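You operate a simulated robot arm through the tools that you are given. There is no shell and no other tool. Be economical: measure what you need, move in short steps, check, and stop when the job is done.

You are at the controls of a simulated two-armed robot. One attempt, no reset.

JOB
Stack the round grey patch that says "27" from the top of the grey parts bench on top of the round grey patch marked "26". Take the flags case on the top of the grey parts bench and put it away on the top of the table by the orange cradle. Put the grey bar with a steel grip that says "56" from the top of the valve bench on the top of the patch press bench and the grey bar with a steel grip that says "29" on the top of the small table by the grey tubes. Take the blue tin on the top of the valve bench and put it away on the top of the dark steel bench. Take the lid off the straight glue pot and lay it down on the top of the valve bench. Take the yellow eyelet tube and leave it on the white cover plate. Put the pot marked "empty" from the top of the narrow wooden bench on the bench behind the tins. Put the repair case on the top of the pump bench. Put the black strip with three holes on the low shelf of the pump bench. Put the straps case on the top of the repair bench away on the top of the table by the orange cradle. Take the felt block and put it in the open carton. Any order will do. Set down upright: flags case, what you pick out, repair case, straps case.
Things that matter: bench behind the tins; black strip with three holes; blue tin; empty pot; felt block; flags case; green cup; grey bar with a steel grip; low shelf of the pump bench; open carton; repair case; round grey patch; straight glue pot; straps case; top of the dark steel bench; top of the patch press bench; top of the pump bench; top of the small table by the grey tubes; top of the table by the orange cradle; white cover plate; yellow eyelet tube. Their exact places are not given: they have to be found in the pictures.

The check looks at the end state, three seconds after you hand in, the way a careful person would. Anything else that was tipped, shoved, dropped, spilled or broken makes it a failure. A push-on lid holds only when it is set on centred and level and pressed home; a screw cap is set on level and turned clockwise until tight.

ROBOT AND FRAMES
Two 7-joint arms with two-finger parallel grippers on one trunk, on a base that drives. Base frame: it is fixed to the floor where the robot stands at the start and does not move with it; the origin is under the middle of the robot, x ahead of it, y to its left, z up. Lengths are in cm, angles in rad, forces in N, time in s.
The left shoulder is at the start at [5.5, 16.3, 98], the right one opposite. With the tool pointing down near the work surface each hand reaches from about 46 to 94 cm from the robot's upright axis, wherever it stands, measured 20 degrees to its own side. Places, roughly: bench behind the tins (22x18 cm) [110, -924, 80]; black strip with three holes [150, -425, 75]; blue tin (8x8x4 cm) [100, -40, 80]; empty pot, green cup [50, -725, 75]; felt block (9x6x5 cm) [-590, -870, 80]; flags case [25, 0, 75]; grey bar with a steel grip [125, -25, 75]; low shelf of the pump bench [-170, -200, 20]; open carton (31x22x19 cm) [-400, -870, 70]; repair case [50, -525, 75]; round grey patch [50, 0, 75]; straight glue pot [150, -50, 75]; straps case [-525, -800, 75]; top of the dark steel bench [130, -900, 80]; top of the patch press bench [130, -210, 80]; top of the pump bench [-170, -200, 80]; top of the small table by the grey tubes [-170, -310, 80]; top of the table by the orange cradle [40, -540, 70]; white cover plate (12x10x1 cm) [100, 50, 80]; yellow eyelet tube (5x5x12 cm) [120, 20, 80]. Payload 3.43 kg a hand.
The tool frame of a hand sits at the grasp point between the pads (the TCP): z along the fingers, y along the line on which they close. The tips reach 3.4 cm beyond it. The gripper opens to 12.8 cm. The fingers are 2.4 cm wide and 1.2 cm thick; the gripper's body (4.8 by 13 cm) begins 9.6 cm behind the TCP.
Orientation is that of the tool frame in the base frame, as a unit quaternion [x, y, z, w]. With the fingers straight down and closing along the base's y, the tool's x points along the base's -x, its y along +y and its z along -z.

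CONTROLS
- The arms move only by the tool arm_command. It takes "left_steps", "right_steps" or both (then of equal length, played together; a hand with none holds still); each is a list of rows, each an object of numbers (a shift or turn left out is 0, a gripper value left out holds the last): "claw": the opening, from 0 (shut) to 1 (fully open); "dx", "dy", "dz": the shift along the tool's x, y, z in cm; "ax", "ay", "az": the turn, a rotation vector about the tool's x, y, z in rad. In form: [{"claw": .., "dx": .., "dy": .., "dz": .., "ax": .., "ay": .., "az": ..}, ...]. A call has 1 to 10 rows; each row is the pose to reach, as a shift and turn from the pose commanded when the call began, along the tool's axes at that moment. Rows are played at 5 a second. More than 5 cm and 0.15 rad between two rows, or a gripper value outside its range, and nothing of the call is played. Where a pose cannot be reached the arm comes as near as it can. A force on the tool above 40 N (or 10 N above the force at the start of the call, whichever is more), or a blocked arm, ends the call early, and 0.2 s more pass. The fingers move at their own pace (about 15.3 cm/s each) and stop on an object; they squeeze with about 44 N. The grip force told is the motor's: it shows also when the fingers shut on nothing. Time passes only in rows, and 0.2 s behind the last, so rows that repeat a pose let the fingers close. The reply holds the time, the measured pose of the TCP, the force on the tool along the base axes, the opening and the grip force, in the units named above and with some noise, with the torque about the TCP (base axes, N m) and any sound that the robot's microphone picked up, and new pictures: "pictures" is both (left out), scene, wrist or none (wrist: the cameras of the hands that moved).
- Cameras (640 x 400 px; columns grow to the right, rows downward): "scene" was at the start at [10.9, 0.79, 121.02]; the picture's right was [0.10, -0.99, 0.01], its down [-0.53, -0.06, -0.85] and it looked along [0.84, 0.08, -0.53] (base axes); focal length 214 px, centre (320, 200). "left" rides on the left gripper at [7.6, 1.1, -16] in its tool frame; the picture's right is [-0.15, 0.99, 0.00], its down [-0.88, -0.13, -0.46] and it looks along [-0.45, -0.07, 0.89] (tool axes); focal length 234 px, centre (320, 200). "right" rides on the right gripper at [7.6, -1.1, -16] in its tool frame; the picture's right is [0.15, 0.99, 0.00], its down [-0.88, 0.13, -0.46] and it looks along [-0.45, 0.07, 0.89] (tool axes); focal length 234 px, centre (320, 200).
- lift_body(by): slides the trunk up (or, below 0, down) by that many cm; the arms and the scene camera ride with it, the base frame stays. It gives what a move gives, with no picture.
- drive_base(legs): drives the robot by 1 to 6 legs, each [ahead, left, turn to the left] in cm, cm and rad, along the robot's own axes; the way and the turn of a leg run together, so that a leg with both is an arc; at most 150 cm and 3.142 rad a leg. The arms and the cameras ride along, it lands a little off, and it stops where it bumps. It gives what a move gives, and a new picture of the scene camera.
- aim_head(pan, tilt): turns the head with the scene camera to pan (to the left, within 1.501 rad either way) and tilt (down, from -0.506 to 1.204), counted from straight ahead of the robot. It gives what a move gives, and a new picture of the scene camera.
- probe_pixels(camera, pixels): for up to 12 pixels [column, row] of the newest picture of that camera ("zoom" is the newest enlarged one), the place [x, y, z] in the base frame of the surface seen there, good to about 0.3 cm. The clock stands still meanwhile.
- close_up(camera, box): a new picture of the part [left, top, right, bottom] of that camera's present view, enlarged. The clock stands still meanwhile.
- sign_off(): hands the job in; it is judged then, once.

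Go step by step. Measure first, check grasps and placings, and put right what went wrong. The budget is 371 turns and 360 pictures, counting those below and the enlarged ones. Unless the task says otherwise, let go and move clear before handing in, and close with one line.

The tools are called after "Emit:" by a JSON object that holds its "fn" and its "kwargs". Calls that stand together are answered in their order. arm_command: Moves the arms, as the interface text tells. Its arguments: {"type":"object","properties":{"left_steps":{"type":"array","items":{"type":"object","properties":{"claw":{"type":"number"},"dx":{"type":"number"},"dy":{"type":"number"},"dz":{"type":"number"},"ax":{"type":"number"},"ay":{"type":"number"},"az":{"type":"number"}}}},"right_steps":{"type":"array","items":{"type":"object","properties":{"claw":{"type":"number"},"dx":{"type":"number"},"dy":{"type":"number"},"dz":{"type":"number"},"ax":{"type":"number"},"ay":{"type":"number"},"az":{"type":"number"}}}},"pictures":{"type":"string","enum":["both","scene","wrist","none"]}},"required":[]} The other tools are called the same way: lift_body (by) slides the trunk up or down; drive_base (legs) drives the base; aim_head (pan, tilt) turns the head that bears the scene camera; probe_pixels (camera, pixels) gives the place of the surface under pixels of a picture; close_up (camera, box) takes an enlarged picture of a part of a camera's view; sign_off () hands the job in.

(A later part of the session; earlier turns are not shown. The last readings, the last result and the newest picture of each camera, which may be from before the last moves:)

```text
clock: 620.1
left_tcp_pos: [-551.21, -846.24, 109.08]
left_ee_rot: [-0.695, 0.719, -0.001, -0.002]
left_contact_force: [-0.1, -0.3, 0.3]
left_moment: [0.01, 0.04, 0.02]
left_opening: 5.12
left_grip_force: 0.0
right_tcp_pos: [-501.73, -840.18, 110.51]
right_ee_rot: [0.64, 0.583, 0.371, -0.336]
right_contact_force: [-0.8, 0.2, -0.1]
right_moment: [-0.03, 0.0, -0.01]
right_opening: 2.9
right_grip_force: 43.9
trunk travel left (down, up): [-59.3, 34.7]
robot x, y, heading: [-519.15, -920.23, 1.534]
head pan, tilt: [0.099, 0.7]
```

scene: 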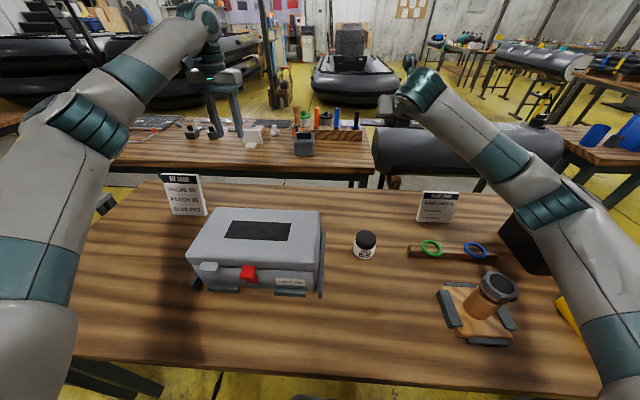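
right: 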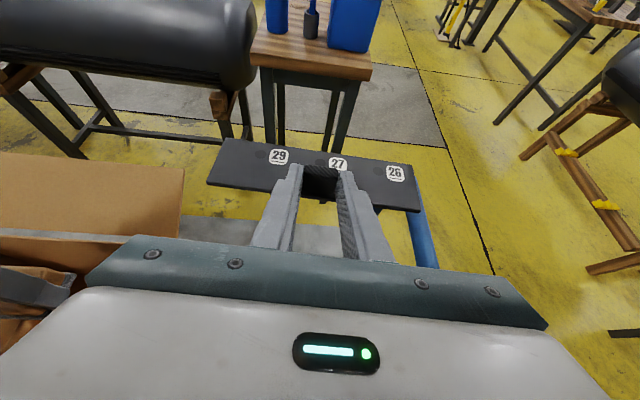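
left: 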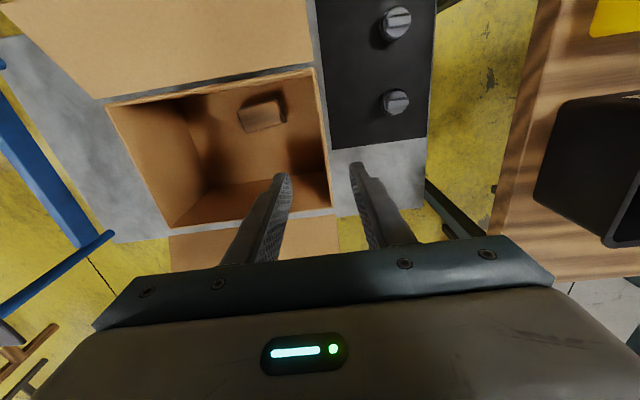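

Emit:
{"fn": "close_up", "kwargs": {"camera": "scene", "box": [240, 100, 380, 180]}}

Emit:
{"fn": "probe_pixels", "kwargs": {"camera": "zoom", "pixels": [[245, 170], [335, 172], [245, 250], [335, 255], [255, 150], [335, 150], [290, 165], [340, 160], [200, 150], [330, 130], [290, 225], [345, 180]]}}

```text
4.57 times, centred on (310, 140) of scene
```

zoom: 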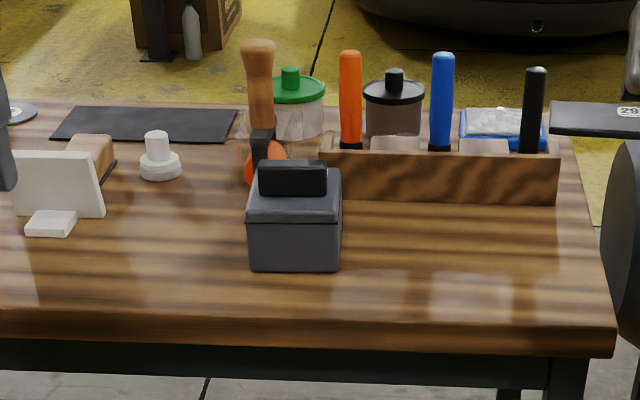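

```text
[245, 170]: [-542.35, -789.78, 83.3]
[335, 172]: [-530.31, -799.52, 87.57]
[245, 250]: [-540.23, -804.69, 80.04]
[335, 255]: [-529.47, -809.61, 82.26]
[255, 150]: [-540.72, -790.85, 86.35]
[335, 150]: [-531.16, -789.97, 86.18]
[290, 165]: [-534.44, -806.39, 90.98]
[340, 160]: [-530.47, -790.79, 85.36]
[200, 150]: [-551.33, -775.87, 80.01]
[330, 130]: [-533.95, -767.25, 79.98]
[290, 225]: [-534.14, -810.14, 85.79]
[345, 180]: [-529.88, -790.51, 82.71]
```

The case is x −539..−529, y −810..−799, with its handle on top. I drive 12 cm closer and bring the left hand toward it, pitched 40° forward and wide open.

Emit:
{"fn": "drive_base", "kwargs": {"legs": [[12, 0, 0.03]]}}

Emit:
{"fn": "arm_command", "kwargs": {"left_steps": [{"dx": -2.1, "dy": -1.6, "dz": 1, "ay": -0.07, "claw": 1}, {"dx": -4.2, "dy": -3.2, "dz": 2, "ay": -0.14}, {"dx": -6.3, "dy": -4.8, "dz": 3, "ay": -0.21}, {"dx": -8.4, "dy": -6.4, "dz": 4, "ay": -0.28}, {"dx": -10.5, "dy": -8, "dz": 5, "ay": -0.35}, {"dx": -12.6, "dy": -9.6, "dz": 6, "ay": -0.42}, {"dx": -14.7, "dy": -11.2, "dz": 7, "ay": -0.49}, {"dx": -16.8, "dy": -12.8, "dz": 8, "ay": -0.56}, {"dx": -18.9, "dy": -14.4, "dz": 9, "ay": -0.63}, {"dx": -21, "dy": -16, "dz": 10, "ay": -0.7}], "pictures": "both"}}

```text
clock: 621.4
left_tcp_pos: [-553.32, -835.08, 109.17]
left_ee_rot: [-0.706, 0.708, 0.0, -0.002]
left_contact_force: [0.0, -0.4, 0.0]
left_moment: [-0.03, -0.04, 0.0]
left_opening: 5.1
left_grip_force: 0.0
right_tcp_pos: [-504.06, -827.49, 110.54]
right_ee_rot: [0.631, 0.593, 0.366, -0.342]
right_contact_force: [-0.8, 0.3, -1.8]
right_moment: [-0.03, -0.01, 0.0]
right_opening: 2.9
right_grip_force: 44.2
trunk travel left (down, up): [-59.3, 34.7]
robot x, y, heading: [-519.44, -908.69, 1.564]
head pan, tilt: [0.099, 0.7]
```

scene: 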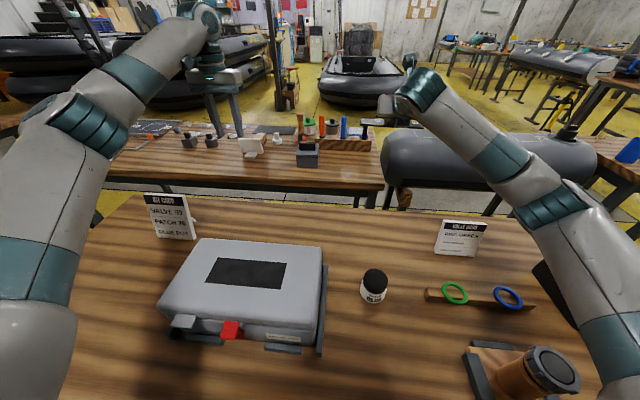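

```text
clock: 623.6
left_tcp_pos: [-536.97, -814.26, 98.98]
left_ee_rot: [-0.664, 0.665, 0.242, 0.241]
left_contact_force: [-0.2, 0.0, 0.7]
left_moment: [-0.07, 0.0, 0.02]
left_opening: 12.8
left_grip_force: 0.0
right_tcp_pos: [-504.02, -827.32, 110.48]
right_ee_rot: [0.631, 0.592, 0.367, -0.342]
right_contact_force: [0.4, 0.0, -0.9]
right_moment: [-0.03, 0.01, 0.01]
right_opening: 2.9
right_grip_force: 43.8
trunk travel left (down, up): [-59.3, 34.7]
robot x, y, heading: [-519.32, -908.25, 1.564]
head pan, tilt: [0.099, 0.7]
```

scene: 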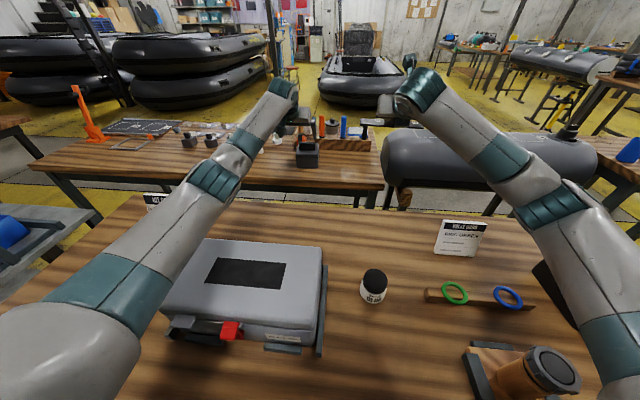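
left: 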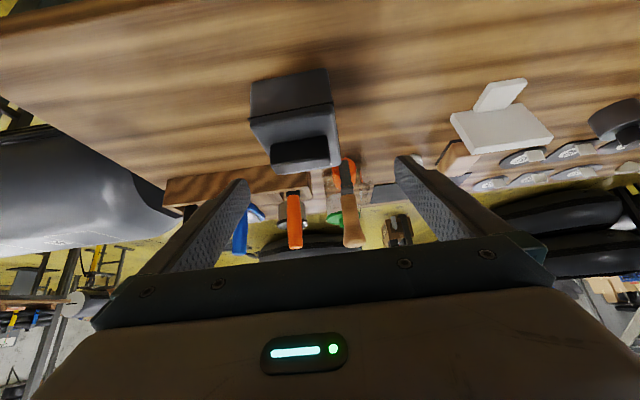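

Emit:
{"fn": "probe_pixels", "kwargs": {"camera": "left", "pixels": [[252, 120], [337, 112], [305, 152], [290, 100], [270, 165], [340, 162], [252, 85], [328, 72]]}}

```text
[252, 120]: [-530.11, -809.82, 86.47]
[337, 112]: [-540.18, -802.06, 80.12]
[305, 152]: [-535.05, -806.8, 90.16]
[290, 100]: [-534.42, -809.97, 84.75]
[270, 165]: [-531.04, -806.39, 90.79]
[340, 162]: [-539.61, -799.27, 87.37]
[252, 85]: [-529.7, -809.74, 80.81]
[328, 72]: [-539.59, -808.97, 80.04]
```

The box centre is (−534.7,−804.7). I align, advance along the fingers and close on its sides.

Emit:
{"fn": "arm_command", "kwargs": {"left_steps": [{"dx": 1, "dy": -2.3}, {"dx": 2, "dy": -2.3, "dz": 3}, {"dx": 2, "dy": -2.3, "dz": 7.5}, {"dx": 2, "dy": -2.3, "dz": 12}, {"dx": 2, "dy": -2.3, "dz": 16}, {"dx": 2, "dy": -2.3, "dz": 17.3}, {"dx": 2, "dy": -2.3, "dz": 17.3, "claw": 0.6}, {"dx": 2, "dy": -2.3, "dz": 17.3, "claw": 0.4}, {"dx": 2, "dy": -2.3, "dz": 17.3, "claw": 0.4}], "pictures": "wrist"}}

```text
clock: 625.6
left_tcp_pos: [-535.24, -810.16, 84.84]
left_ee_rot: [-0.664, 0.665, 0.242, 0.241]
left_contact_force: [1.3, -0.7, -0.5]
left_moment: [0.17, -0.33, -0.2]
left_opening: 9.96
left_grip_force: 44.1
left hand out of reach, approached as far as the arm can: row 4, 5, 6, 7, 8, 9
right_tcp_pos: [-504.1, -827.49, 110.51]
right_ee_rot: [0.631, 0.593, 0.366, -0.342]
right_contact_force: [-0.5, 0.1, -0.7]
right_moment: [-0.04, -0.02, 0.03]
right_opening: 2.9
right_grip_force: 43.5
trunk travel left (down, up): [-59.3, 34.7]
robot x, y, heading: [-519.23, -908.46, 1.57]
head pan, tilt: [0.099, 0.7]
```

left: 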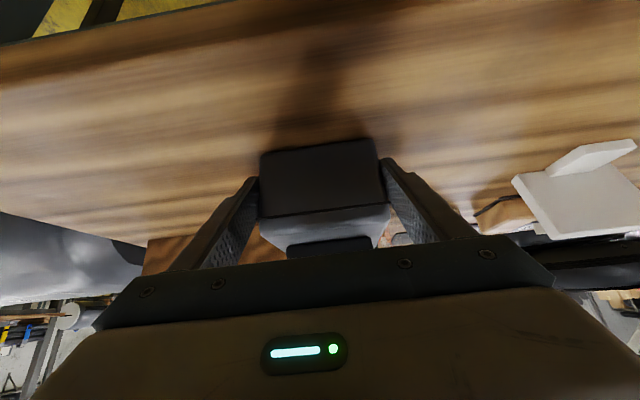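

It only reached the front part of the sides. I open, drive 6 cm closer, and re-grip deeper.

Emit:
{"fn": "arm_command", "kwargs": {"left_steps": [{"claw": 0.9}, {"claw": 1}, {"claw": 1}], "pictures": "none"}}

Emit:
{"fn": "drive_base", "kwargs": {"legs": [[6, 0, 0]]}}

Emit:
{"fn": "close_up", "kwargs": {"camera": "left", "box": [160, 80, 480, 280]}}

```text
clock: 626.4
left_tcp_pos: [-535.17, -810.23, 84.88]
left_ee_rot: [-0.663, 0.666, 0.242, 0.241]
left_contact_force: [0.8, -0.4, 0.2]
left_moment: [0.01, 0.02, 0.01]
left_opening: 12.81
left_grip_force: 0.0
right_tcp_pos: [-504.11, -827.47, 110.57]
right_ee_rot: [0.631, 0.592, 0.366, -0.341]
right_contact_force: [0.2, 0.1, -1.8]
right_moment: [-0.06, 0.0, -0.01]
right_opening: 2.89
right_grip_force: 43.7
trunk travel left (down, up): [-59.3, 34.7]
robot x, y, heading: [-518.94, -908.7, 1.566]
head pan, tilt: [0.099, 0.7]
```

```text
clock: 627.4
left_tcp_pos: [-535.26, -804.33, 84.75]
left_ee_rot: [-0.664, 0.666, 0.241, 0.241]
left_contact_force: [-0.3, -0.3, 0.7]
left_moment: [0.01, 0.03, 0.02]
left_opening: 12.82
left_grip_force: 0.1
right_tcp_pos: [-503.96, -821.6, 110.5]
right_ee_rot: [0.631, 0.593, 0.366, -0.342]
right_contact_force: [-0.4, 1.2, -0.8]
right_moment: [-0.03, 0.01, -0.02]
right_opening: 2.89
right_grip_force: 44.4
trunk travel left (down, up): [-59.3, 34.7]
robot x, y, heading: [-519.59, -902.41, 1.567]
head pan, tilt: [0.099, 0.7]
```

scene: 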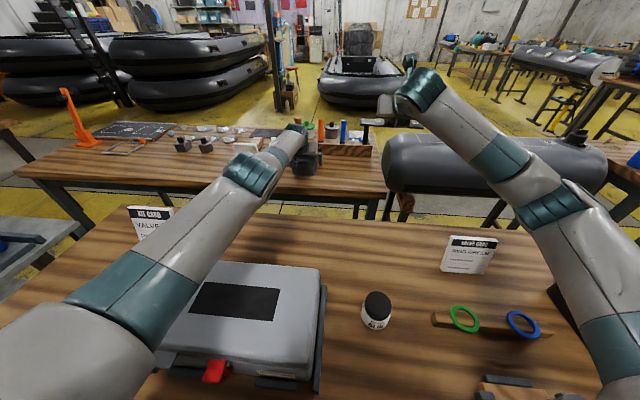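

```text
2.00 times, centred on (320, 180) of left
```

zoom: 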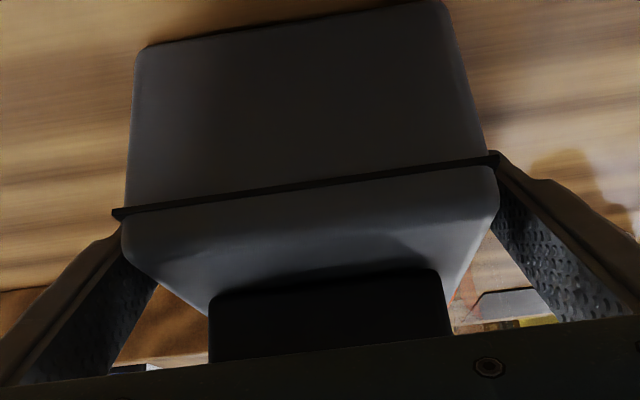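

Now the grip is at the box's middle. I close and lift straight up.

Emit:
{"fn": "arm_command", "kwargs": {"left_steps": [{"claw": 0.6}, {"claw": 0.4}, {"claw": 0.4}, {"claw": 0.4, "dx": -0.65, "dz": -0.77}, {"claw": 0.4, "dx": -1.9, "dz": -2.3}, {"claw": 0.4, "dx": -4.5, "dz": -5.4}, {"claw": 0.4, "dx": -7.1, "dz": -8.4}, {"claw": 0.4, "dx": -9.7, "dz": -11.5}], "pictures": "both"}}

```text
clock: 629.1
left_tcp_pos: [-535.36, -804.33, 99.77]
left_ee_rot: [-0.664, 0.666, 0.241, 0.241]
left_contact_force: [0.1, 0.2, -7.0]
left_moment: [0.05, -0.02, -0.02]
left_opening: 9.98
left_grip_force: 43.4
left hand out of reach, approached as far as the arm can: row 6
right_tcp_pos: [-504.11, -821.68, 110.56]
right_ee_rot: [0.631, 0.593, 0.366, -0.342]
right_contact_force: [-0.3, -0.4, -1.1]
right_moment: [-0.04, 0.03, -0.02]
right_opening: 2.91
right_grip_force: 43.9
trunk travel left (down, up): [-59.3, 34.7]
robot x, y, heading: [-519.09, -902.29, 1.571]
head pan, tilt: [0.099, 0.7]
```

scene: 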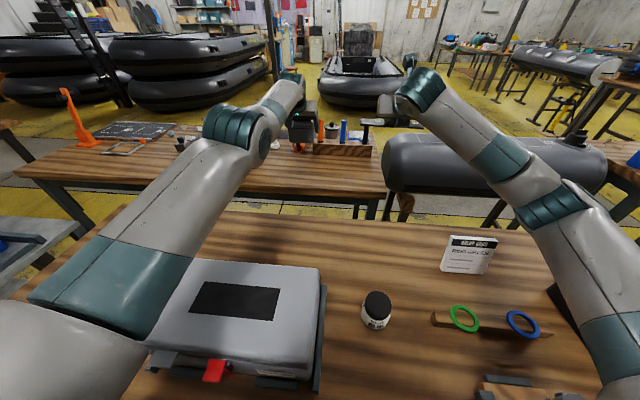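
left: 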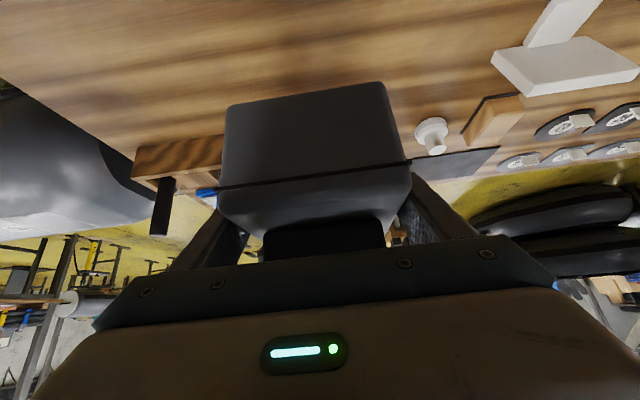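

The case is held (≈7 N). I raise the trunk 15 cm before backing over the toolbox, then back out.

Emit:
{"fn": "lift_body", "kwargs": {"by": 15}}

Emit:
{"fn": "drive_base", "kwargs": {"legs": [[-60, 0, 0]]}}

```text
clock: 630.9
left_tcp_pos: [-535.4, -804.21, 114.7]
left_ee_rot: [-0.663, 0.666, 0.241, 0.241]
left_contact_force: [0.4, 0.2, -7.0]
left_moment: [-0.02, 0.0, 0.02]
left_opening: 10.01
left_grip_force: 44.1
right_tcp_pos: [-504.02, -821.51, 125.45]
right_ee_rot: [0.631, 0.593, 0.366, -0.341]
right_contact_force: [0.0, 0.0, -0.9]
right_moment: [-0.04, -0.01, 0.04]
right_opening: 2.86
right_grip_force: 44.0
trunk travel left (down, up): [-74.3, 19.7]
robot x, y, heading: [-519.44, -902.47, 1.569]
head pan, tilt: [0.099, 0.7]
```

```text
clock: 634.3
left_tcp_pos: [-534.5, -863.96, 114.69]
left_ee_rot: [-0.659, 0.671, 0.239, 0.242]
left_contact_force: [0.2, 0.2, -6.6]
left_moment: [0.01, 0.02, -0.01]
left_opening: 9.99
left_grip_force: 44.6
right_tcp_pos: [-503.6, -881.8, 125.35]
right_ee_rot: [0.635, 0.589, 0.368, -0.338]
right_contact_force: [-0.8, -0.4, -1.6]
right_moment: [-0.1, 0.05, -0.02]
right_opening: 2.91
right_grip_force: 43.5
trunk travel left (down, up): [-74.3, 19.7]
robot x, y, heading: [-519.98, -962.51, 1.556]
head pan, tilt: [0.099, 0.7]
```

scene: 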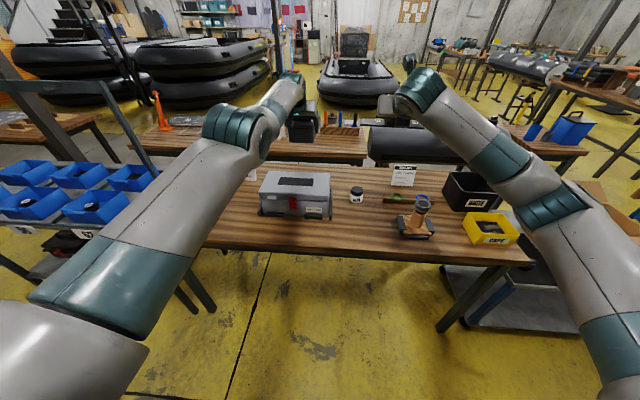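

Emit:
{"fn": "probe_pixels", "kwargs": {"camera": "scene", "pixels": [[215, 120], [200, 135], [100, 230], [40, 290], [545, 200], [575, 215], [250, 176]]}}

Emit:
{"fn": "drive_base", "kwargs": {"legs": [[-25, 0, 0]]}}

```text
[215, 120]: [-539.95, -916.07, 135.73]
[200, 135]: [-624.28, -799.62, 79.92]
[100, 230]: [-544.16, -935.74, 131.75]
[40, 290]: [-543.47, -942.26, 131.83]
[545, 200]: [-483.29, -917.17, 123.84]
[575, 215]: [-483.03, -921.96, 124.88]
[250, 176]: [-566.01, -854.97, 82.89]
```

```text
clock: 636.1
left_tcp_pos: [-535.68, -888.29, 114.73]
left_ee_rot: [-0.661, 0.668, 0.24, 0.242]
left_contact_force: [0.0, 0.7, -6.6]
left_moment: [0.01, 0.0, 0.0]
left_opening: 10.02
left_grip_force: 43.6
right_tcp_pos: [-504.46, -905.91, 125.31]
right_ee_rot: [0.634, 0.59, 0.367, -0.34]
right_contact_force: [0.6, 0.5, -0.7]
right_moment: [-0.06, 0.0, 0.01]
right_opening: 2.86
right_grip_force: 44.2
trunk travel left (down, up): [-74.3, 19.7]
robot x, y, heading: [-520.43, -986.82, 1.559]
head pan, tilt: [0.099, 0.7]
```

scene: 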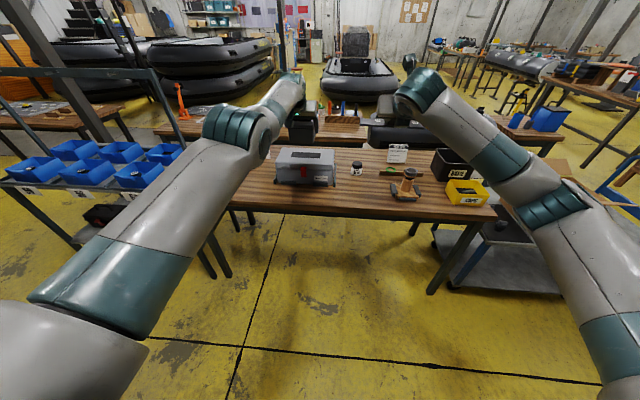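

I turn to face +x and retrace eastward, shifting toward the wall before the rack posts.

Emit:
{"fn": "drive_base", "kwargs": {"legs": [[0, 0, -1.559], [150, 0, 0], [85, 0, 0], [0, -72, 0]]}}

Emit:
{"fn": "aim_head", "kwargs": {"pan": 0.0, "tilt": 0.5}}

```text
clock: 652.8
left_tcp_pos: [-189.07, -1001.85, 113.98]
left_ee_rot: [0.022, 0.942, 0.001, 0.334]
left_contact_force: [1.8, 14.1, -12.1]
left_moment: [-0.18, 0.02, -0.16]
left_opening: 9.98
left_grip_force: 44.2
right_tcp_pos: [-207.77, -1033.27, 125.17]
right_ee_rot: [0.865, -0.048, 0.499, 0.029]
right_contact_force: [-0.2, -0.2, -1.6]
right_moment: [0.09, 0.04, 0.13]
right_opening: 2.9
right_grip_force: 43.7
trunk travel left (down, up): [-74.3, 19.7]
robot x, y, heading: [-287.95, -1013.38, -0.052]
head pan, tilt: [0.099, 0.7]
stopped in leg 4: the force on the tool passed its limit at 62 N (the readings are from after the stop); the commanded pose is now the measured one
```

scene: 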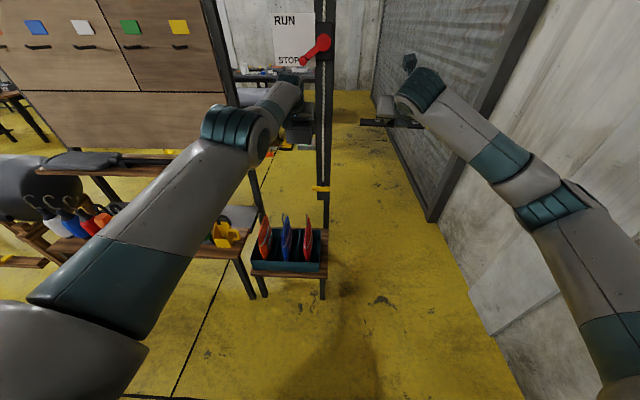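

```text
clock: 653.5
left_tcp_pos: [-189.14, -1001.89, 114.65]
left_ee_rot: [0.023, 0.941, -0.003, 0.338]
left_contact_force: [-1.4, 3.9, -4.3]
left_moment: [-0.27, -0.03, -0.17]
left_opening: 9.99
left_grip_force: 43.8
right_tcp_pos: [-208.16, -1032.89, 125.54]
right_ee_rot: [0.864, -0.047, 0.5, 0.03]
right_contact_force: [0.0, -0.2, -0.5]
right_moment: [-0.01, 0.06, -0.01]
right_opening: 2.89
right_grip_force: 43.8
trunk travel left (down, up): [-74.3, 19.7]
robot x, y, heading: [-288.29, -1013.69, -0.054]
head pan, tilt: [0.0, 0.499]
```

scene: 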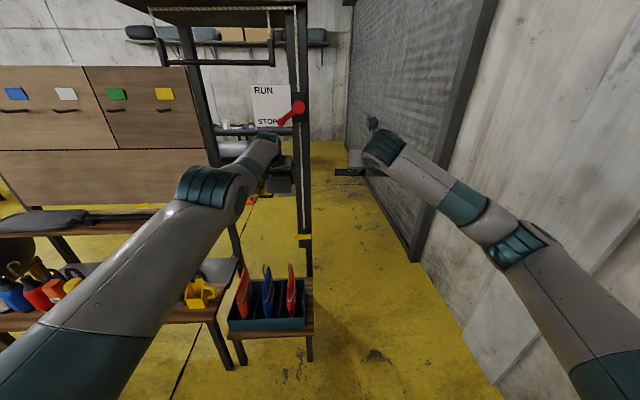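

I strafed with the hands already inside the rack's post; the case touched it. I move off it, back up 75 cm, and then shift to the wall side.

Emit:
{"fn": "drive_base", "kwargs": {"legs": [[0, 6, 0], [-75, 0, 0.052]]}}

Emit:
{"fn": "arm_command", "kwargs": {"left_steps": [{"dz": 0}], "pictures": "wrist"}}

```text
clock: 658.1
left_tcp_pos: [-264.3, -989.66, 114.47]
left_ee_rot: [0.005, 0.942, 0.004, 0.337]
left_contact_force: [-0.7, 0.1, -6.1]
left_moment: [0.02, 0.0, 0.01]
left_opening: 9.99
left_grip_force: 44.1
right_tcp_pos: [-281.85, -1021.43, 125.33]
right_ee_rot: [0.865, -0.03, 0.5, 0.019]
right_contact_force: [-0.6, -0.4, -1.3]
right_moment: [0.0, 0.05, 0.04]
right_opening: 2.89
right_grip_force: 44.5
trunk travel left (down, up): [-74.3, 19.7]
robot x, y, heading: [-362.71, -1005.64, -0.015]
head pan, tilt: [0.0, 0.499]
```

scene: 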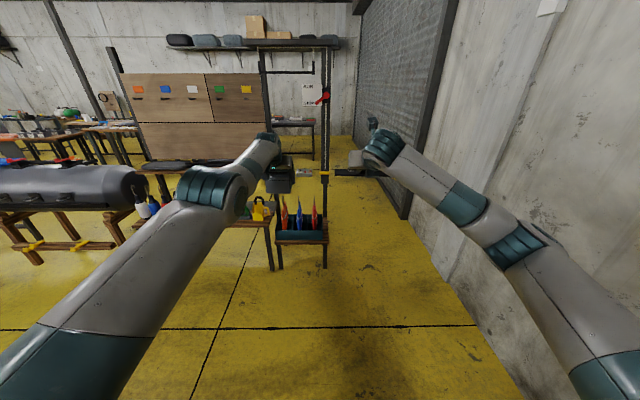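

```text
clock: 658.5
left_tcp_pos: [-264.2, -989.72, 114.3]
left_ee_rot: [0.003, 0.942, 0.005, 0.336]
left_contact_force: [0.6, -0.5, -7.3]
left_moment: [-0.01, 0.01, 0.01]
left_opening: 9.96
left_grip_force: 43.9
right_tcp_pos: [-281.86, -1021.48, 125.45]
right_ee_rot: [0.866, -0.03, 0.499, 0.02]
right_contact_force: [0.0, 0.5, -1.7]
right_moment: [0.01, 0.04, 0.01]
right_opening: 2.89
right_grip_force: 43.7
trunk travel left (down, up): [-74.3, 19.7]
robot x, y, heading: [-362.56, -1005.53, -0.013]
head pan, tilt: [0.0, 0.499]
```

left: 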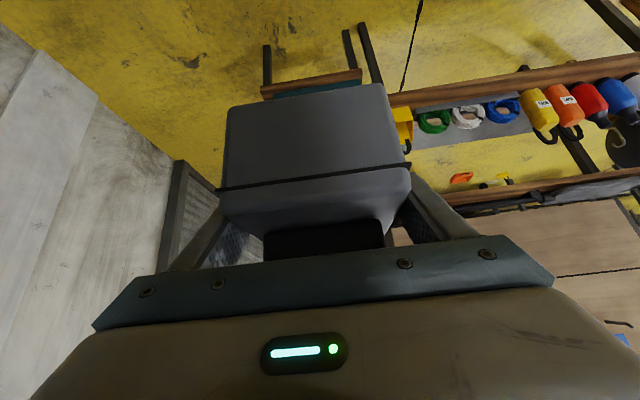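

The case is still firm. I advance 42 cm (hands still west of the rack), then strafe to y≈−1058 and go through.

Emit:
{"fn": "drive_base", "kwargs": {"legs": [[42, 0, 0.013], [0, -53, 0]]}}

```text
clock: 663.9
left_tcp_pos: [-221.84, -1044.5, 114.37]
left_ee_rot: [0.004, 0.942, 0.005, 0.337]
left_contact_force: [-0.5, 0.8, -6.2]
left_moment: [-0.02, 0.02, 0.0]
left_opening: 10.02
left_grip_force: 44.1
right_tcp_pos: [-239.48, -1076.11, 125.41]
right_ee_rot: [0.866, -0.031, 0.5, 0.02]
right_contact_force: [-0.5, 0.0, -0.7]
right_moment: [0.02, 0.06, -0.01]
right_opening: 2.91
right_grip_force: 44.3
trunk travel left (down, up): [-74.3, 19.7]
robot x, y, heading: [-320.24, -1060.06, -0.013]
head pan, tilt: [0.0, 0.499]
```

scene: 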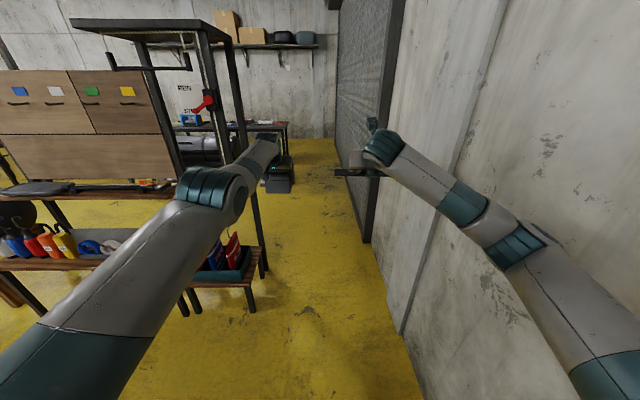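

Emit:
{"fn": "drive_base", "kwargs": {"legs": [[0, 3, 0.015], [110, 0, 0], [110, 0, 0], [60, 0, 0]]}}

```text
clock: 678.2
left_tcp_pos: [59.74, -1042.51, 114.52]
left_ee_rot: [0.005, 0.941, 0.004, 0.338]
left_contact_force: [0.0, 0.4, -6.2]
left_moment: [-0.05, 0.02, 0.02]
left_opening: 9.99
left_grip_force: 44.5
right_tcp_pos: [42.07, -1074.24, 125.61]
right_ee_rot: [0.865, -0.031, 0.5, 0.02]
right_contact_force: [0.3, -0.6, -1.1]
right_moment: [0.01, 0.01, 0.01]
right_opening: 2.87
right_grip_force: 43.7
trunk travel left (down, up): [-74.3, 19.7]
robot x, y, heading: [-38.37, -1058.14, -0.013]
head pan, tilt: [0.0, 0.499]
```

scene: 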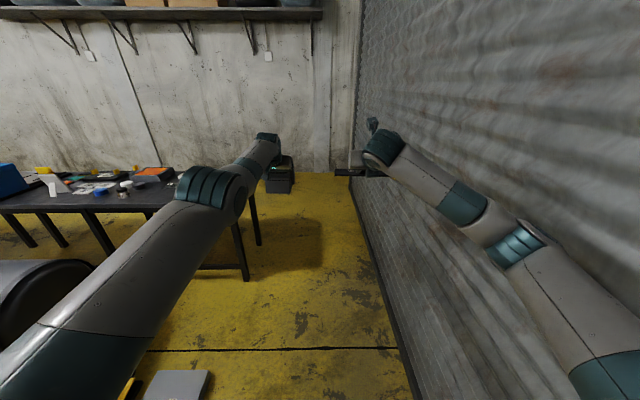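

I back to the aisle and strafe up to the cradle table.

Emit:
{"fn": "drive_base", "kwargs": {"legs": [[-38, 0, 0.013], [0, 150, 0], [0, 150, 0], [0, 150, 0], [0, 22, 0]]}}

Emit:
{"fn": "aim_head", "kwargs": {"pan": 0.1, "tilt": 0.7}}

```text
clock: 702.8
left_tcp_pos: [24.4, -573.7, 114.4]
left_ee_rot: [-0.004, 0.941, 0.007, 0.337]
left_contact_force: [0.3, -1.0, -6.5]
left_moment: [0.0, 0.02, 0.0]
left_opening: 9.98
left_grip_force: 44.7
right_tcp_pos: [7.43, -605.71, 125.41]
right_ee_rot: [0.865, -0.023, 0.5, 0.015]
right_contact_force: [-0.7, -0.2, -1.0]
right_moment: [-0.01, 0.04, 0.02]
right_opening: 2.88
right_grip_force: 43.7
trunk travel left (down, up): [-74.3, 19.7]
robot x, y, heading: [-73.87, -591.07, 0.002]
head pan, tilt: [0.0, 0.499]
```

scene: 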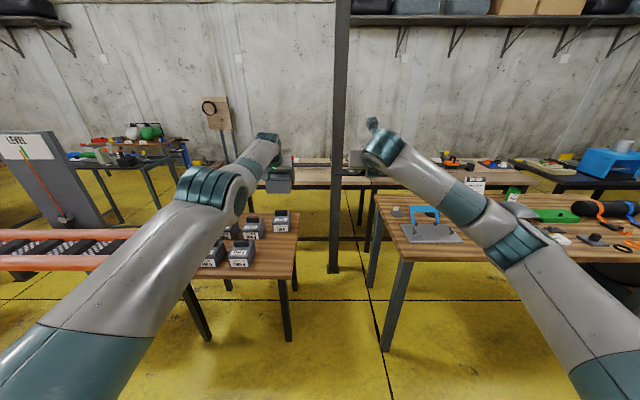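

```text
clock: 703.5
left_tcp_pos: [24.44, -573.48, 114.36]
left_ee_rot: [-0.004, 0.942, 0.007, 0.337]
left_contact_force: [-0.6, 0.6, -6.2]
left_moment: [0.0, 0.05, -0.02]
left_opening: 9.99
left_grip_force: 43.5
right_tcp_pos: [7.34, -605.59, 125.53]
right_ee_rot: [0.866, -0.023, 0.499, 0.016]
right_contact_force: [-0.3, -0.3, -2.1]
right_moment: [0.02, 0.07, -0.02]
right_opening: 2.92
right_grip_force: 43.6
trunk travel left (down, up): [-74.3, 19.7]
robot x, y, heading: [-73.7, -590.79, 0.004]
head pan, tilt: [0.099, 0.7]
```

scene: 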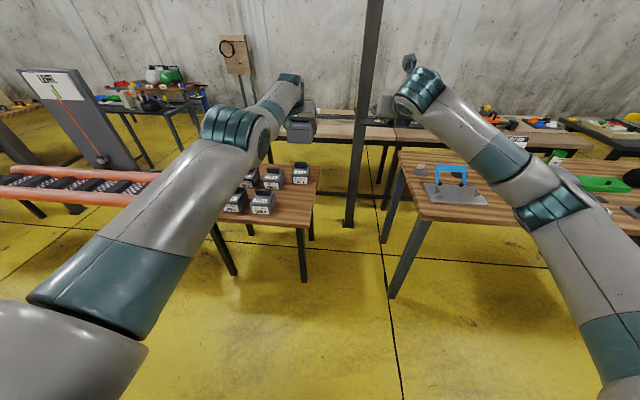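

The table's free front-right spot is ready at (28,−567). I lower the trunk 25 cm and bring the case over it.

Emit:
{"fn": "lift_body", "kwargs": {"by": -25}}

Emit:
{"fn": "arm_command", "kwargs": {"left_steps": [{"dy": 3.2, "dx": -1.4, "dz": 1.1}, {"dy": 6.5, "dx": -2.8, "dz": 2.3}, {"dy": 6.5, "dx": -0.5, "dz": 5.1}, {"dy": 6.5, "dx": 2, "dz": 8}, {"dy": 6.5, "dx": 4.2, "dz": 10.8}, {"dy": 6.5, "dx": 5.4, "dz": 12.3}, {"dy": 6.5, "dx": 5.4, "dz": 12.3}], "pictures": "both"}}

```text
clock: 706.1
left_tcp_pos: [24.4, -573.59, 89.33]
left_ee_rot: [-0.005, 0.941, 0.007, 0.337]
left_contact_force: [-0.1, -0.7, -7.0]
left_moment: [0.02, 0.05, 0.02]
left_opening: 10.01
left_grip_force: 44.3
right_tcp_pos: [7.21, -605.7, 100.38]
right_ee_rot: [0.865, -0.023, 0.5, 0.015]
right_contact_force: [0.3, -1.0, -0.7]
right_moment: [0.04, 0.03, -0.02]
right_opening: 2.9
right_grip_force: 44.1
trunk travel left (down, up): [-49.3, 44.7]
robot x, y, heading: [-73.59, -590.78, 0.009]
head pan, tilt: [0.099, 0.7]
```

```text
clock: 707.7
left_tcp_pos: [24.83, -567.16, 77.89]
left_ee_rot: [-0.004, 0.942, 0.007, 0.337]
left_contact_force: [-0.2, 0.9, -7.5]
left_moment: [-0.03, 0.02, 0.04]
left_opening: 9.99
left_grip_force: 44.2
left hand out of reach, approached as far as the arm can: row 1, 2, 3, 4, 5, 6, 7
right_tcp_pos: [7.44, -605.73, 100.52]
right_ee_rot: [0.866, -0.024, 0.499, 0.016]
right_contact_force: [0.7, 0.9, -1.0]
right_moment: [0.03, 0.05, -0.06]
right_opening: 2.88
right_grip_force: 44.0
trunk travel left (down, up): [-49.3, 44.7]
robot x, y, heading: [-73.92, -591.09, 0.004]
head pan, tilt: [0.099, 0.7]
```

scene: 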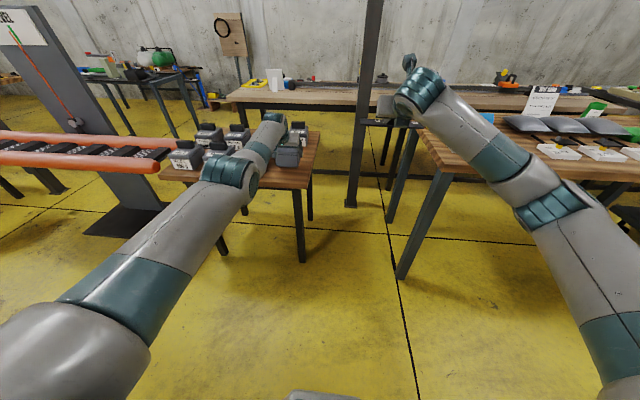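
left: 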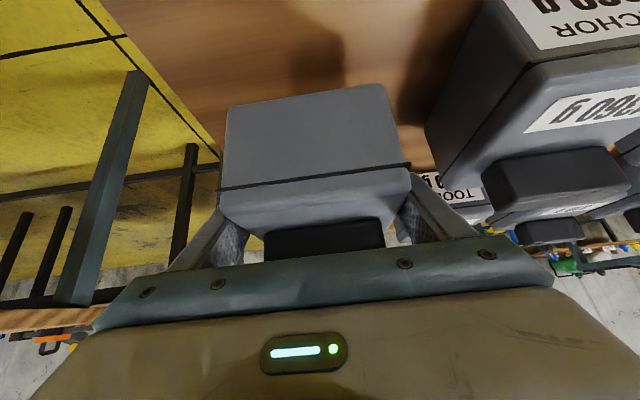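

I drive 4 cm ahead, then lower.

Emit:
{"fn": "drive_base", "kwargs": {"legs": [[5, 0, 0]]}}

Emit:
{"fn": "arm_command", "kwargs": {"left_steps": [{"dx": 0.6, "dz": 0.8}, {"dx": 1.2, "dz": 1.5}, {"dx": 1.6, "dz": 2}, {"dx": 1.6, "dz": 2}], "pictures": "none"}}

Emit:
{"fn": "close_up", "kwargs": {"camera": "scene", "box": [160, 90, 360, 230]}}

```text
clock: 708.6
left_tcp_pos: [29.91, -567.03, 77.89]
left_ee_rot: [-0.005, 0.942, 0.007, 0.336]
left_contact_force: [0.5, 0.4, -7.8]
left_moment: [0.02, 0.01, -0.02]
left_opening: 9.97
left_grip_force: 44.0
right_tcp_pos: [12.54, -605.55, 100.37]
right_ee_rot: [0.866, -0.023, 0.499, 0.016]
right_contact_force: [0.1, -0.1, -1.3]
right_moment: [-0.03, 0.04, 0.02]
right_opening: 2.9
right_grip_force: 43.8
trunk travel left (down, up): [-49.3, 44.7]
robot x, y, heading: [-69.03, -591.31, 0.004]
head pan, tilt: [0.099, 0.7]
```

scene: 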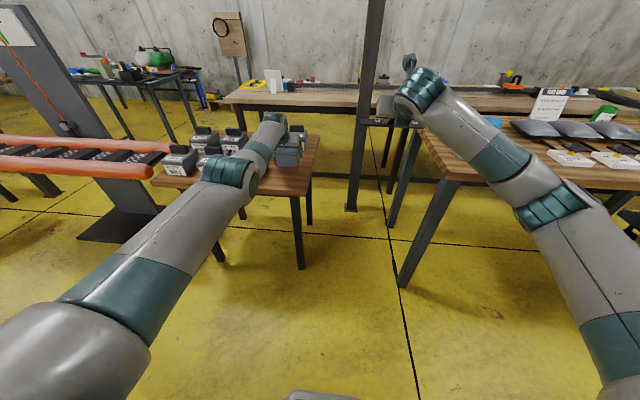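

```text
clock: 709.6
left_tcp_pos: [29.72, -567.08, 75.4]
left_ee_rot: [-0.005, 0.942, 0.007, 0.337]
left_contact_force: [0.3, 0.5, -7.4]
left_moment: [0.03, 0.03, 0.03]
left_opening: 9.99
left_grip_force: 43.5
right_tcp_pos: [12.39, -605.64, 100.41]
right_ee_rot: [0.866, -0.023, 0.499, 0.016]
right_contact_force: [-0.3, 0.6, -1.3]
right_moment: [0.0, 0.01, 0.02]
right_opening: 2.9
right_grip_force: 43.6
trunk travel left (down, up): [-49.3, 44.7]
robot x, y, heading: [-68.54, -591.29, 0.004]
head pan, tilt: [0.099, 0.7]
```

```text
2.86 times, centred on (260, 160) of scene
```

zoom: 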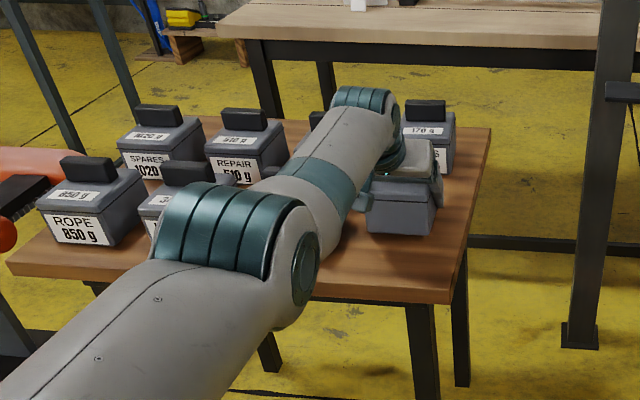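

Emit:
{"fn": "arm_command", "kwargs": {"left_steps": [{"dx": 0.2, "dz": 0.25}, {"dx": 0.4, "dz": 0.5}, {"dx": 0.55, "dz": 0.7}, {"dx": 0.55, "dz": 0.7}], "pictures": "none"}}

Emit:
{"fn": "probe_pixels", "kwargs": {"camera": "zoom", "pixels": [[240, 230], [200, 190], [290, 290], [400, 225], [340, 140]]}}

```text
clock: 710.6
left_tcp_pos: [29.69, -567.17, 74.64]
left_ee_rot: [-0.004, 0.941, 0.007, 0.338]
left_contact_force: [0.7, 0.1, -0.9]
left_moment: [-0.25, -0.32, 0.02]
left_opening: 9.99
left_grip_force: 43.7
right_tcp_pos: [12.37, -605.49, 100.33]
right_ee_rot: [0.866, -0.023, 0.5, 0.015]
right_contact_force: [0.5, 0.5, 0.0]
right_moment: [0.01, 0.05, 0.0]
right_opening: 2.9
right_grip_force: 44.1
trunk travel left (down, up): [-49.3, 44.7]
robot x, y, heading: [-68.81, -591.11, 0.009]
head pan, tilt: [0.099, 0.7]
```

```text
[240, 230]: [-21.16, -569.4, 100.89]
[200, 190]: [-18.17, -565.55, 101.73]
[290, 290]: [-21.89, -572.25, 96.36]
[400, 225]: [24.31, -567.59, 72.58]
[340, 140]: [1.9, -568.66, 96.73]
```

The weight is on the table. I open and retreat along the fingers.

Emit:
{"fn": "arm_command", "kwargs": {"left_steps": [{"claw": 0.85}, {"claw": 0.95}, {"claw": 0.95}, {"claw": 0.95, "dz": -3}, {"claw": 0.95, "dz": -7}, {"claw": 0.95, "dz": -11}, {"claw": 0.95, "dz": -15}, {"claw": 0.95, "dz": -19}, {"claw": 0.95, "dz": -22}], "pictures": "none"}}

Emit:
{"fn": "close_up", "kwargs": {"camera": "scene", "box": [140, 90, 360, 240]}}

```text
clock: 712.6
left_tcp_pos: [15.56, -567.56, 91.76]
left_ee_rot: [-0.005, 0.942, 0.008, 0.337]
left_contact_force: [0.4, -0.2, 0.2]
left_moment: [0.0, -0.01, -0.02]
left_opening: 12.15
left_grip_force: 0.0
right_tcp_pos: [12.37, -605.62, 100.51]
right_ee_rot: [0.865, -0.023, 0.501, 0.016]
right_contact_force: [0.8, -0.5, -0.6]
right_moment: [-0.04, 0.05, 0.01]
right_opening: 2.92
right_grip_force: 44.1
trunk travel left (down, up): [-49.3, 44.7]
robot x, y, heading: [-68.79, -590.85, 0.001]
head pan, tilt: [0.099, 0.7]
```

```text
2.67 times, centred on (250, 165) of scene
```

zoom: 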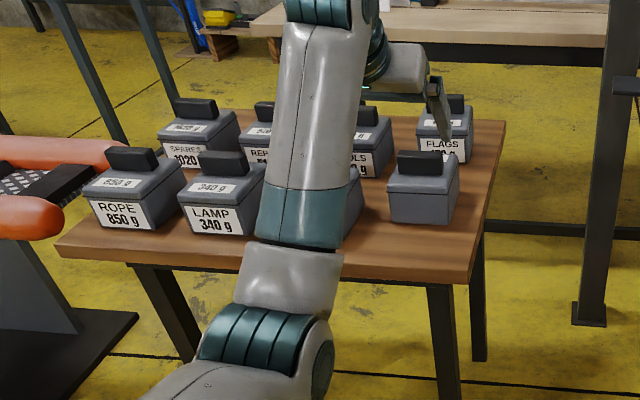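

The straps case stands next to flags. Next the repair case: I straighten the left hand, raise the trunk and move over.

Emit:
{"fn": "arm_command", "kwargs": {"left_steps": [{"ay": 0.14, "dz": -2}, {"ay": 0.28, "dz": -4}, {"ay": 0.42, "dz": -6}, {"ay": 0.56, "dz": -6}, {"ay": 0.685, "dz": -6}], "pictures": "none"}}

Emit:
{"fn": "lift_body", "kwargs": {"by": 8}}

Emit:
{"fn": "drive_base", "kwargs": {"legs": [[0, 37, 0], [38, 0, 0]]}}

Emit:
{"fn": "close_up", "kwargs": {"camera": "left", "box": [0, 0, 640, 400]}}

```text
clock: 713.8
left_tcp_pos: [12.08, -567.63, 96.33]
left_ee_rot: [-0.006, 1.0, 0.007, 0.002]
left_contact_force: [0.2, 0.0, -0.7]
left_moment: [0.01, -0.03, 0.0]
left_opening: 12.16
left_grip_force: 0.1
right_tcp_pos: [12.3, -605.59, 100.54]
right_ee_rot: [0.866, -0.023, 0.5, 0.014]
right_contact_force: [-0.4, -0.3, -0.9]
right_moment: [0.01, 0.04, 0.04]
right_opening: 2.91
right_grip_force: 43.9
trunk travel left (down, up): [-49.3, 44.7]
robot x, y, heading: [-69.24, -591.01, 0.005]
head pan, tilt: [0.099, 0.7]
```

```text
clock: 715.0
left_tcp_pos: [12.1, -567.62, 103.99]
left_ee_rot: [-0.007, 1.0, 0.006, 0.001]
left_contact_force: [0.3, -0.4, 0.4]
left_moment: [0.01, 0.01, 0.01]
left_opening: 12.18
left_grip_force: 0.1
right_tcp_pos: [12.56, -605.5, 108.45]
right_ee_rot: [0.866, -0.022, 0.5, 0.015]
right_contact_force: [-0.7, -1.0, -1.3]
right_moment: [0.05, 0.01, 0.01]
right_opening: 2.88
right_grip_force: 44.3
trunk travel left (down, up): [-57.3, 36.7]
robot x, y, heading: [-68.94, -591.11, 0.006]
head pan, tilt: [0.099, 0.7]
```

```text
clock: 719.4
left_tcp_pos: [50.18, -528.25, 104.16]
left_ee_rot: [-0.013, 1.0, 0.006, 0.002]
left_contact_force: [0.0, 0.2, -0.9]
left_moment: [0.04, -0.03, 0.01]
left_opening: 12.17
left_grip_force: 0.0
right_tcp_pos: [50.95, -566.29, 108.49]
right_ee_rot: [0.865, -0.017, 0.501, 0.012]
right_contact_force: [0.0, 0.1, -1.1]
right_moment: [0.07, 0.04, 0.01]
right_opening: 2.89
right_grip_force: 44.1
trunk travel left (down, up): [-57.3, 36.7]
robot x, y, heading: [-30.19, -552.5, 0.017]
head pan, tilt: [0.099, 0.7]
```

scene: 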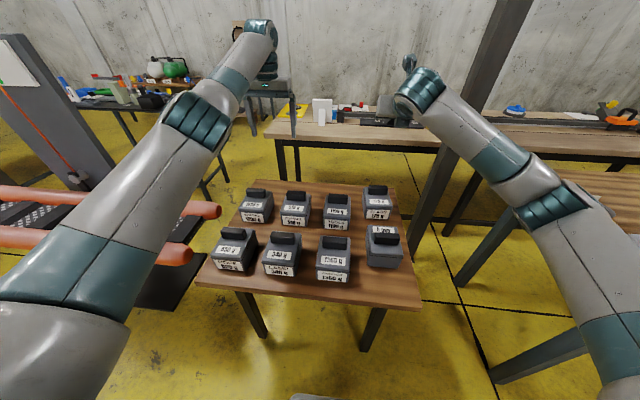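

```text
1.00 times, centred on (320, 200) of left (not enlarged: the box is as wide or as high as the picture)
```

zoom: 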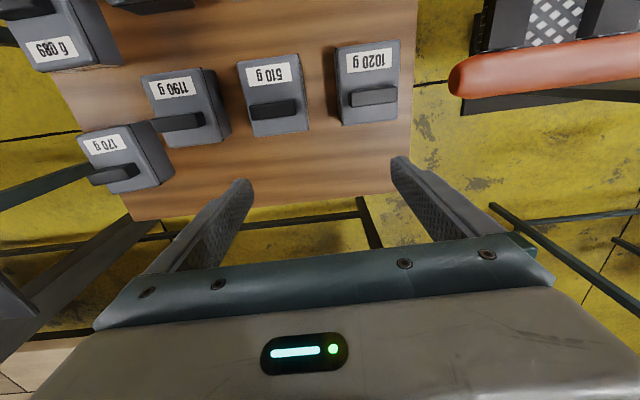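

Emit:
{"fn": "probe_pixels", "kwargs": {"camera": "zoom", "pixels": [[237, 65], [300, 55], [252, 135], [308, 130], [272, 110], [337, 50], [342, 122], [218, 75], [230, 140], [250, 110], [297, 103]]}}

Emit:
{"fn": "close_up", "kwargs": {"camera": "scene", "box": [190, 170, 430, 320]}}

```text
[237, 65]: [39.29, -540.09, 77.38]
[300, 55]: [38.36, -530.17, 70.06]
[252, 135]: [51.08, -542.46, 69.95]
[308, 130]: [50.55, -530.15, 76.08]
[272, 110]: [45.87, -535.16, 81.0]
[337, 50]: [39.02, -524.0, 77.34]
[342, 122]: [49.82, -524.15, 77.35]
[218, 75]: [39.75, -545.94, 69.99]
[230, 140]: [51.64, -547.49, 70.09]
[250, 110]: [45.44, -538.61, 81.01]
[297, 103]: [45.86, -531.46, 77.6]
```

```text
2.67 times, centred on (310, 245) of scene
```

zoom: 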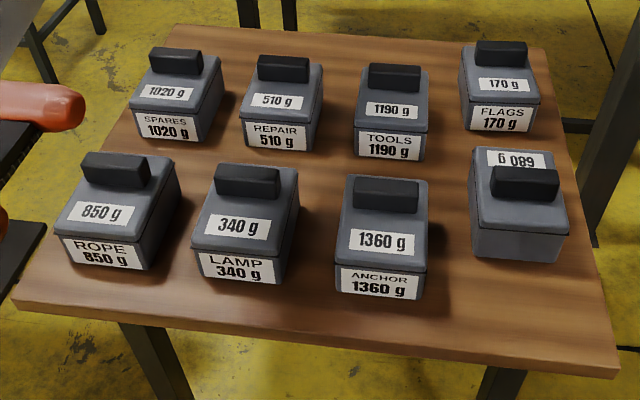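

Repair (510 g) spans x 39–51, y −540..−530 with 6 cm gaps beside it. I descend over it and grip.

Emit:
{"fn": "arm_command", "kwargs": {"left_steps": [{"dx": 2.7, "dy": -3.4, "claw": 1}, {"dx": 5.4, "dy": -6.7}, {"dx": 5.4, "dy": -6.7, "dz": 5}, {"dx": 5.4, "dy": -6.7, "dz": 10}, {"dx": 5.4, "dy": -6.7, "dz": 15}, {"dx": 5.4, "dy": -6.7, "dz": 17}], "pictures": "wrist"}}

```text
clock: 720.8
left_tcp_pos: [45.03, -535.01, 87.19]
left_ee_rot: [-0.012, 1.0, 0.006, 0.002]
left_contact_force: [0.5, 0.1, -0.3]
left_moment: [-0.01, 0.04, 0.0]
left_opening: 12.8
left_grip_force: 0.1
right_tcp_pos: [50.85, -566.23, 108.53]
right_ee_rot: [0.865, -0.018, 0.501, 0.013]
right_contact_force: [0.1, -0.6, -1.2]
right_moment: [0.04, 0.04, 0.0]
right_opening: 2.9
right_grip_force: 44.2
trunk travel left (down, up): [-57.3, 36.7]
robot x, y, heading: [-30.23, -552.52, 0.018]
head pan, tilt: [0.099, 0.7]
```

left: 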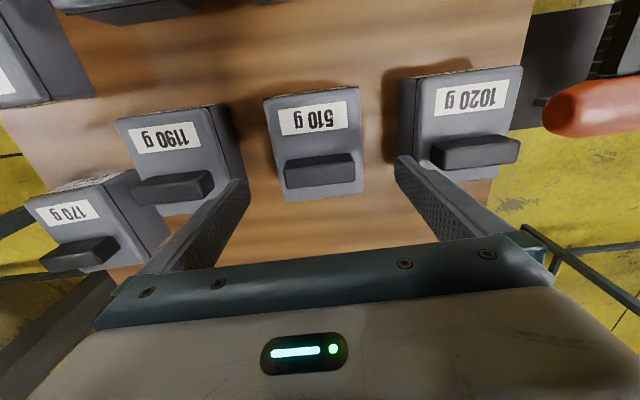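

Emit:
{"fn": "arm_command", "kwargs": {"left_steps": [{"dz": 4}, {"dz": 8}, {"dz": 11.5}, {"dz": 11.5, "claw": 0.7}, {"dz": 11.5, "claw": 0.45}, {"dz": 11.5, "claw": 0.45}, {"dz": 11.5, "claw": 0.45}, {"dz": 9, "claw": 0.45}, {"dz": 4.5, "claw": 0.45}, {"dz": 0, "claw": 0.45}], "pictures": "wrist"}}

```text
clock: 723.0
left_tcp_pos: [44.76, -534.84, 87.32]
left_ee_rot: [-0.012, 1.0, 0.006, 0.001]
left_contact_force: [-0.8, -0.6, -5.6]
left_moment: [-0.02, -0.01, 0.01]
left_opening: 9.98
left_grip_force: 43.7
right_tcp_pos: [50.91, -566.36, 108.69]
right_ee_rot: [0.865, -0.017, 0.501, 0.012]
right_contact_force: [0.4, 0.7, -1.2]
right_moment: [-0.03, 0.05, -0.02]
right_opening: 2.93
right_grip_force: 43.8
trunk travel left (down, up): [-57.3, 36.7]
robot x, y, heading: [-30.57, -552.68, 0.016]
head pan, tilt: [0.099, 0.7]
```

left: 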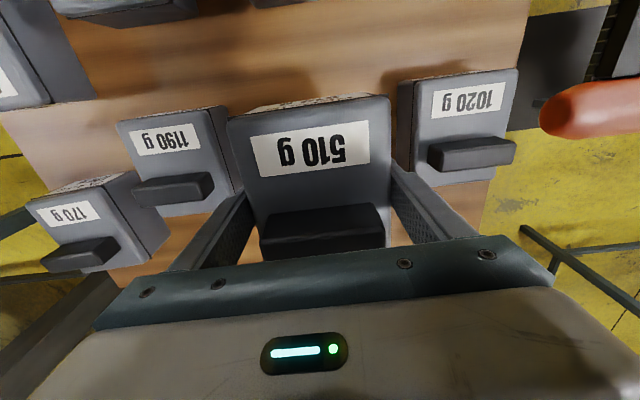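

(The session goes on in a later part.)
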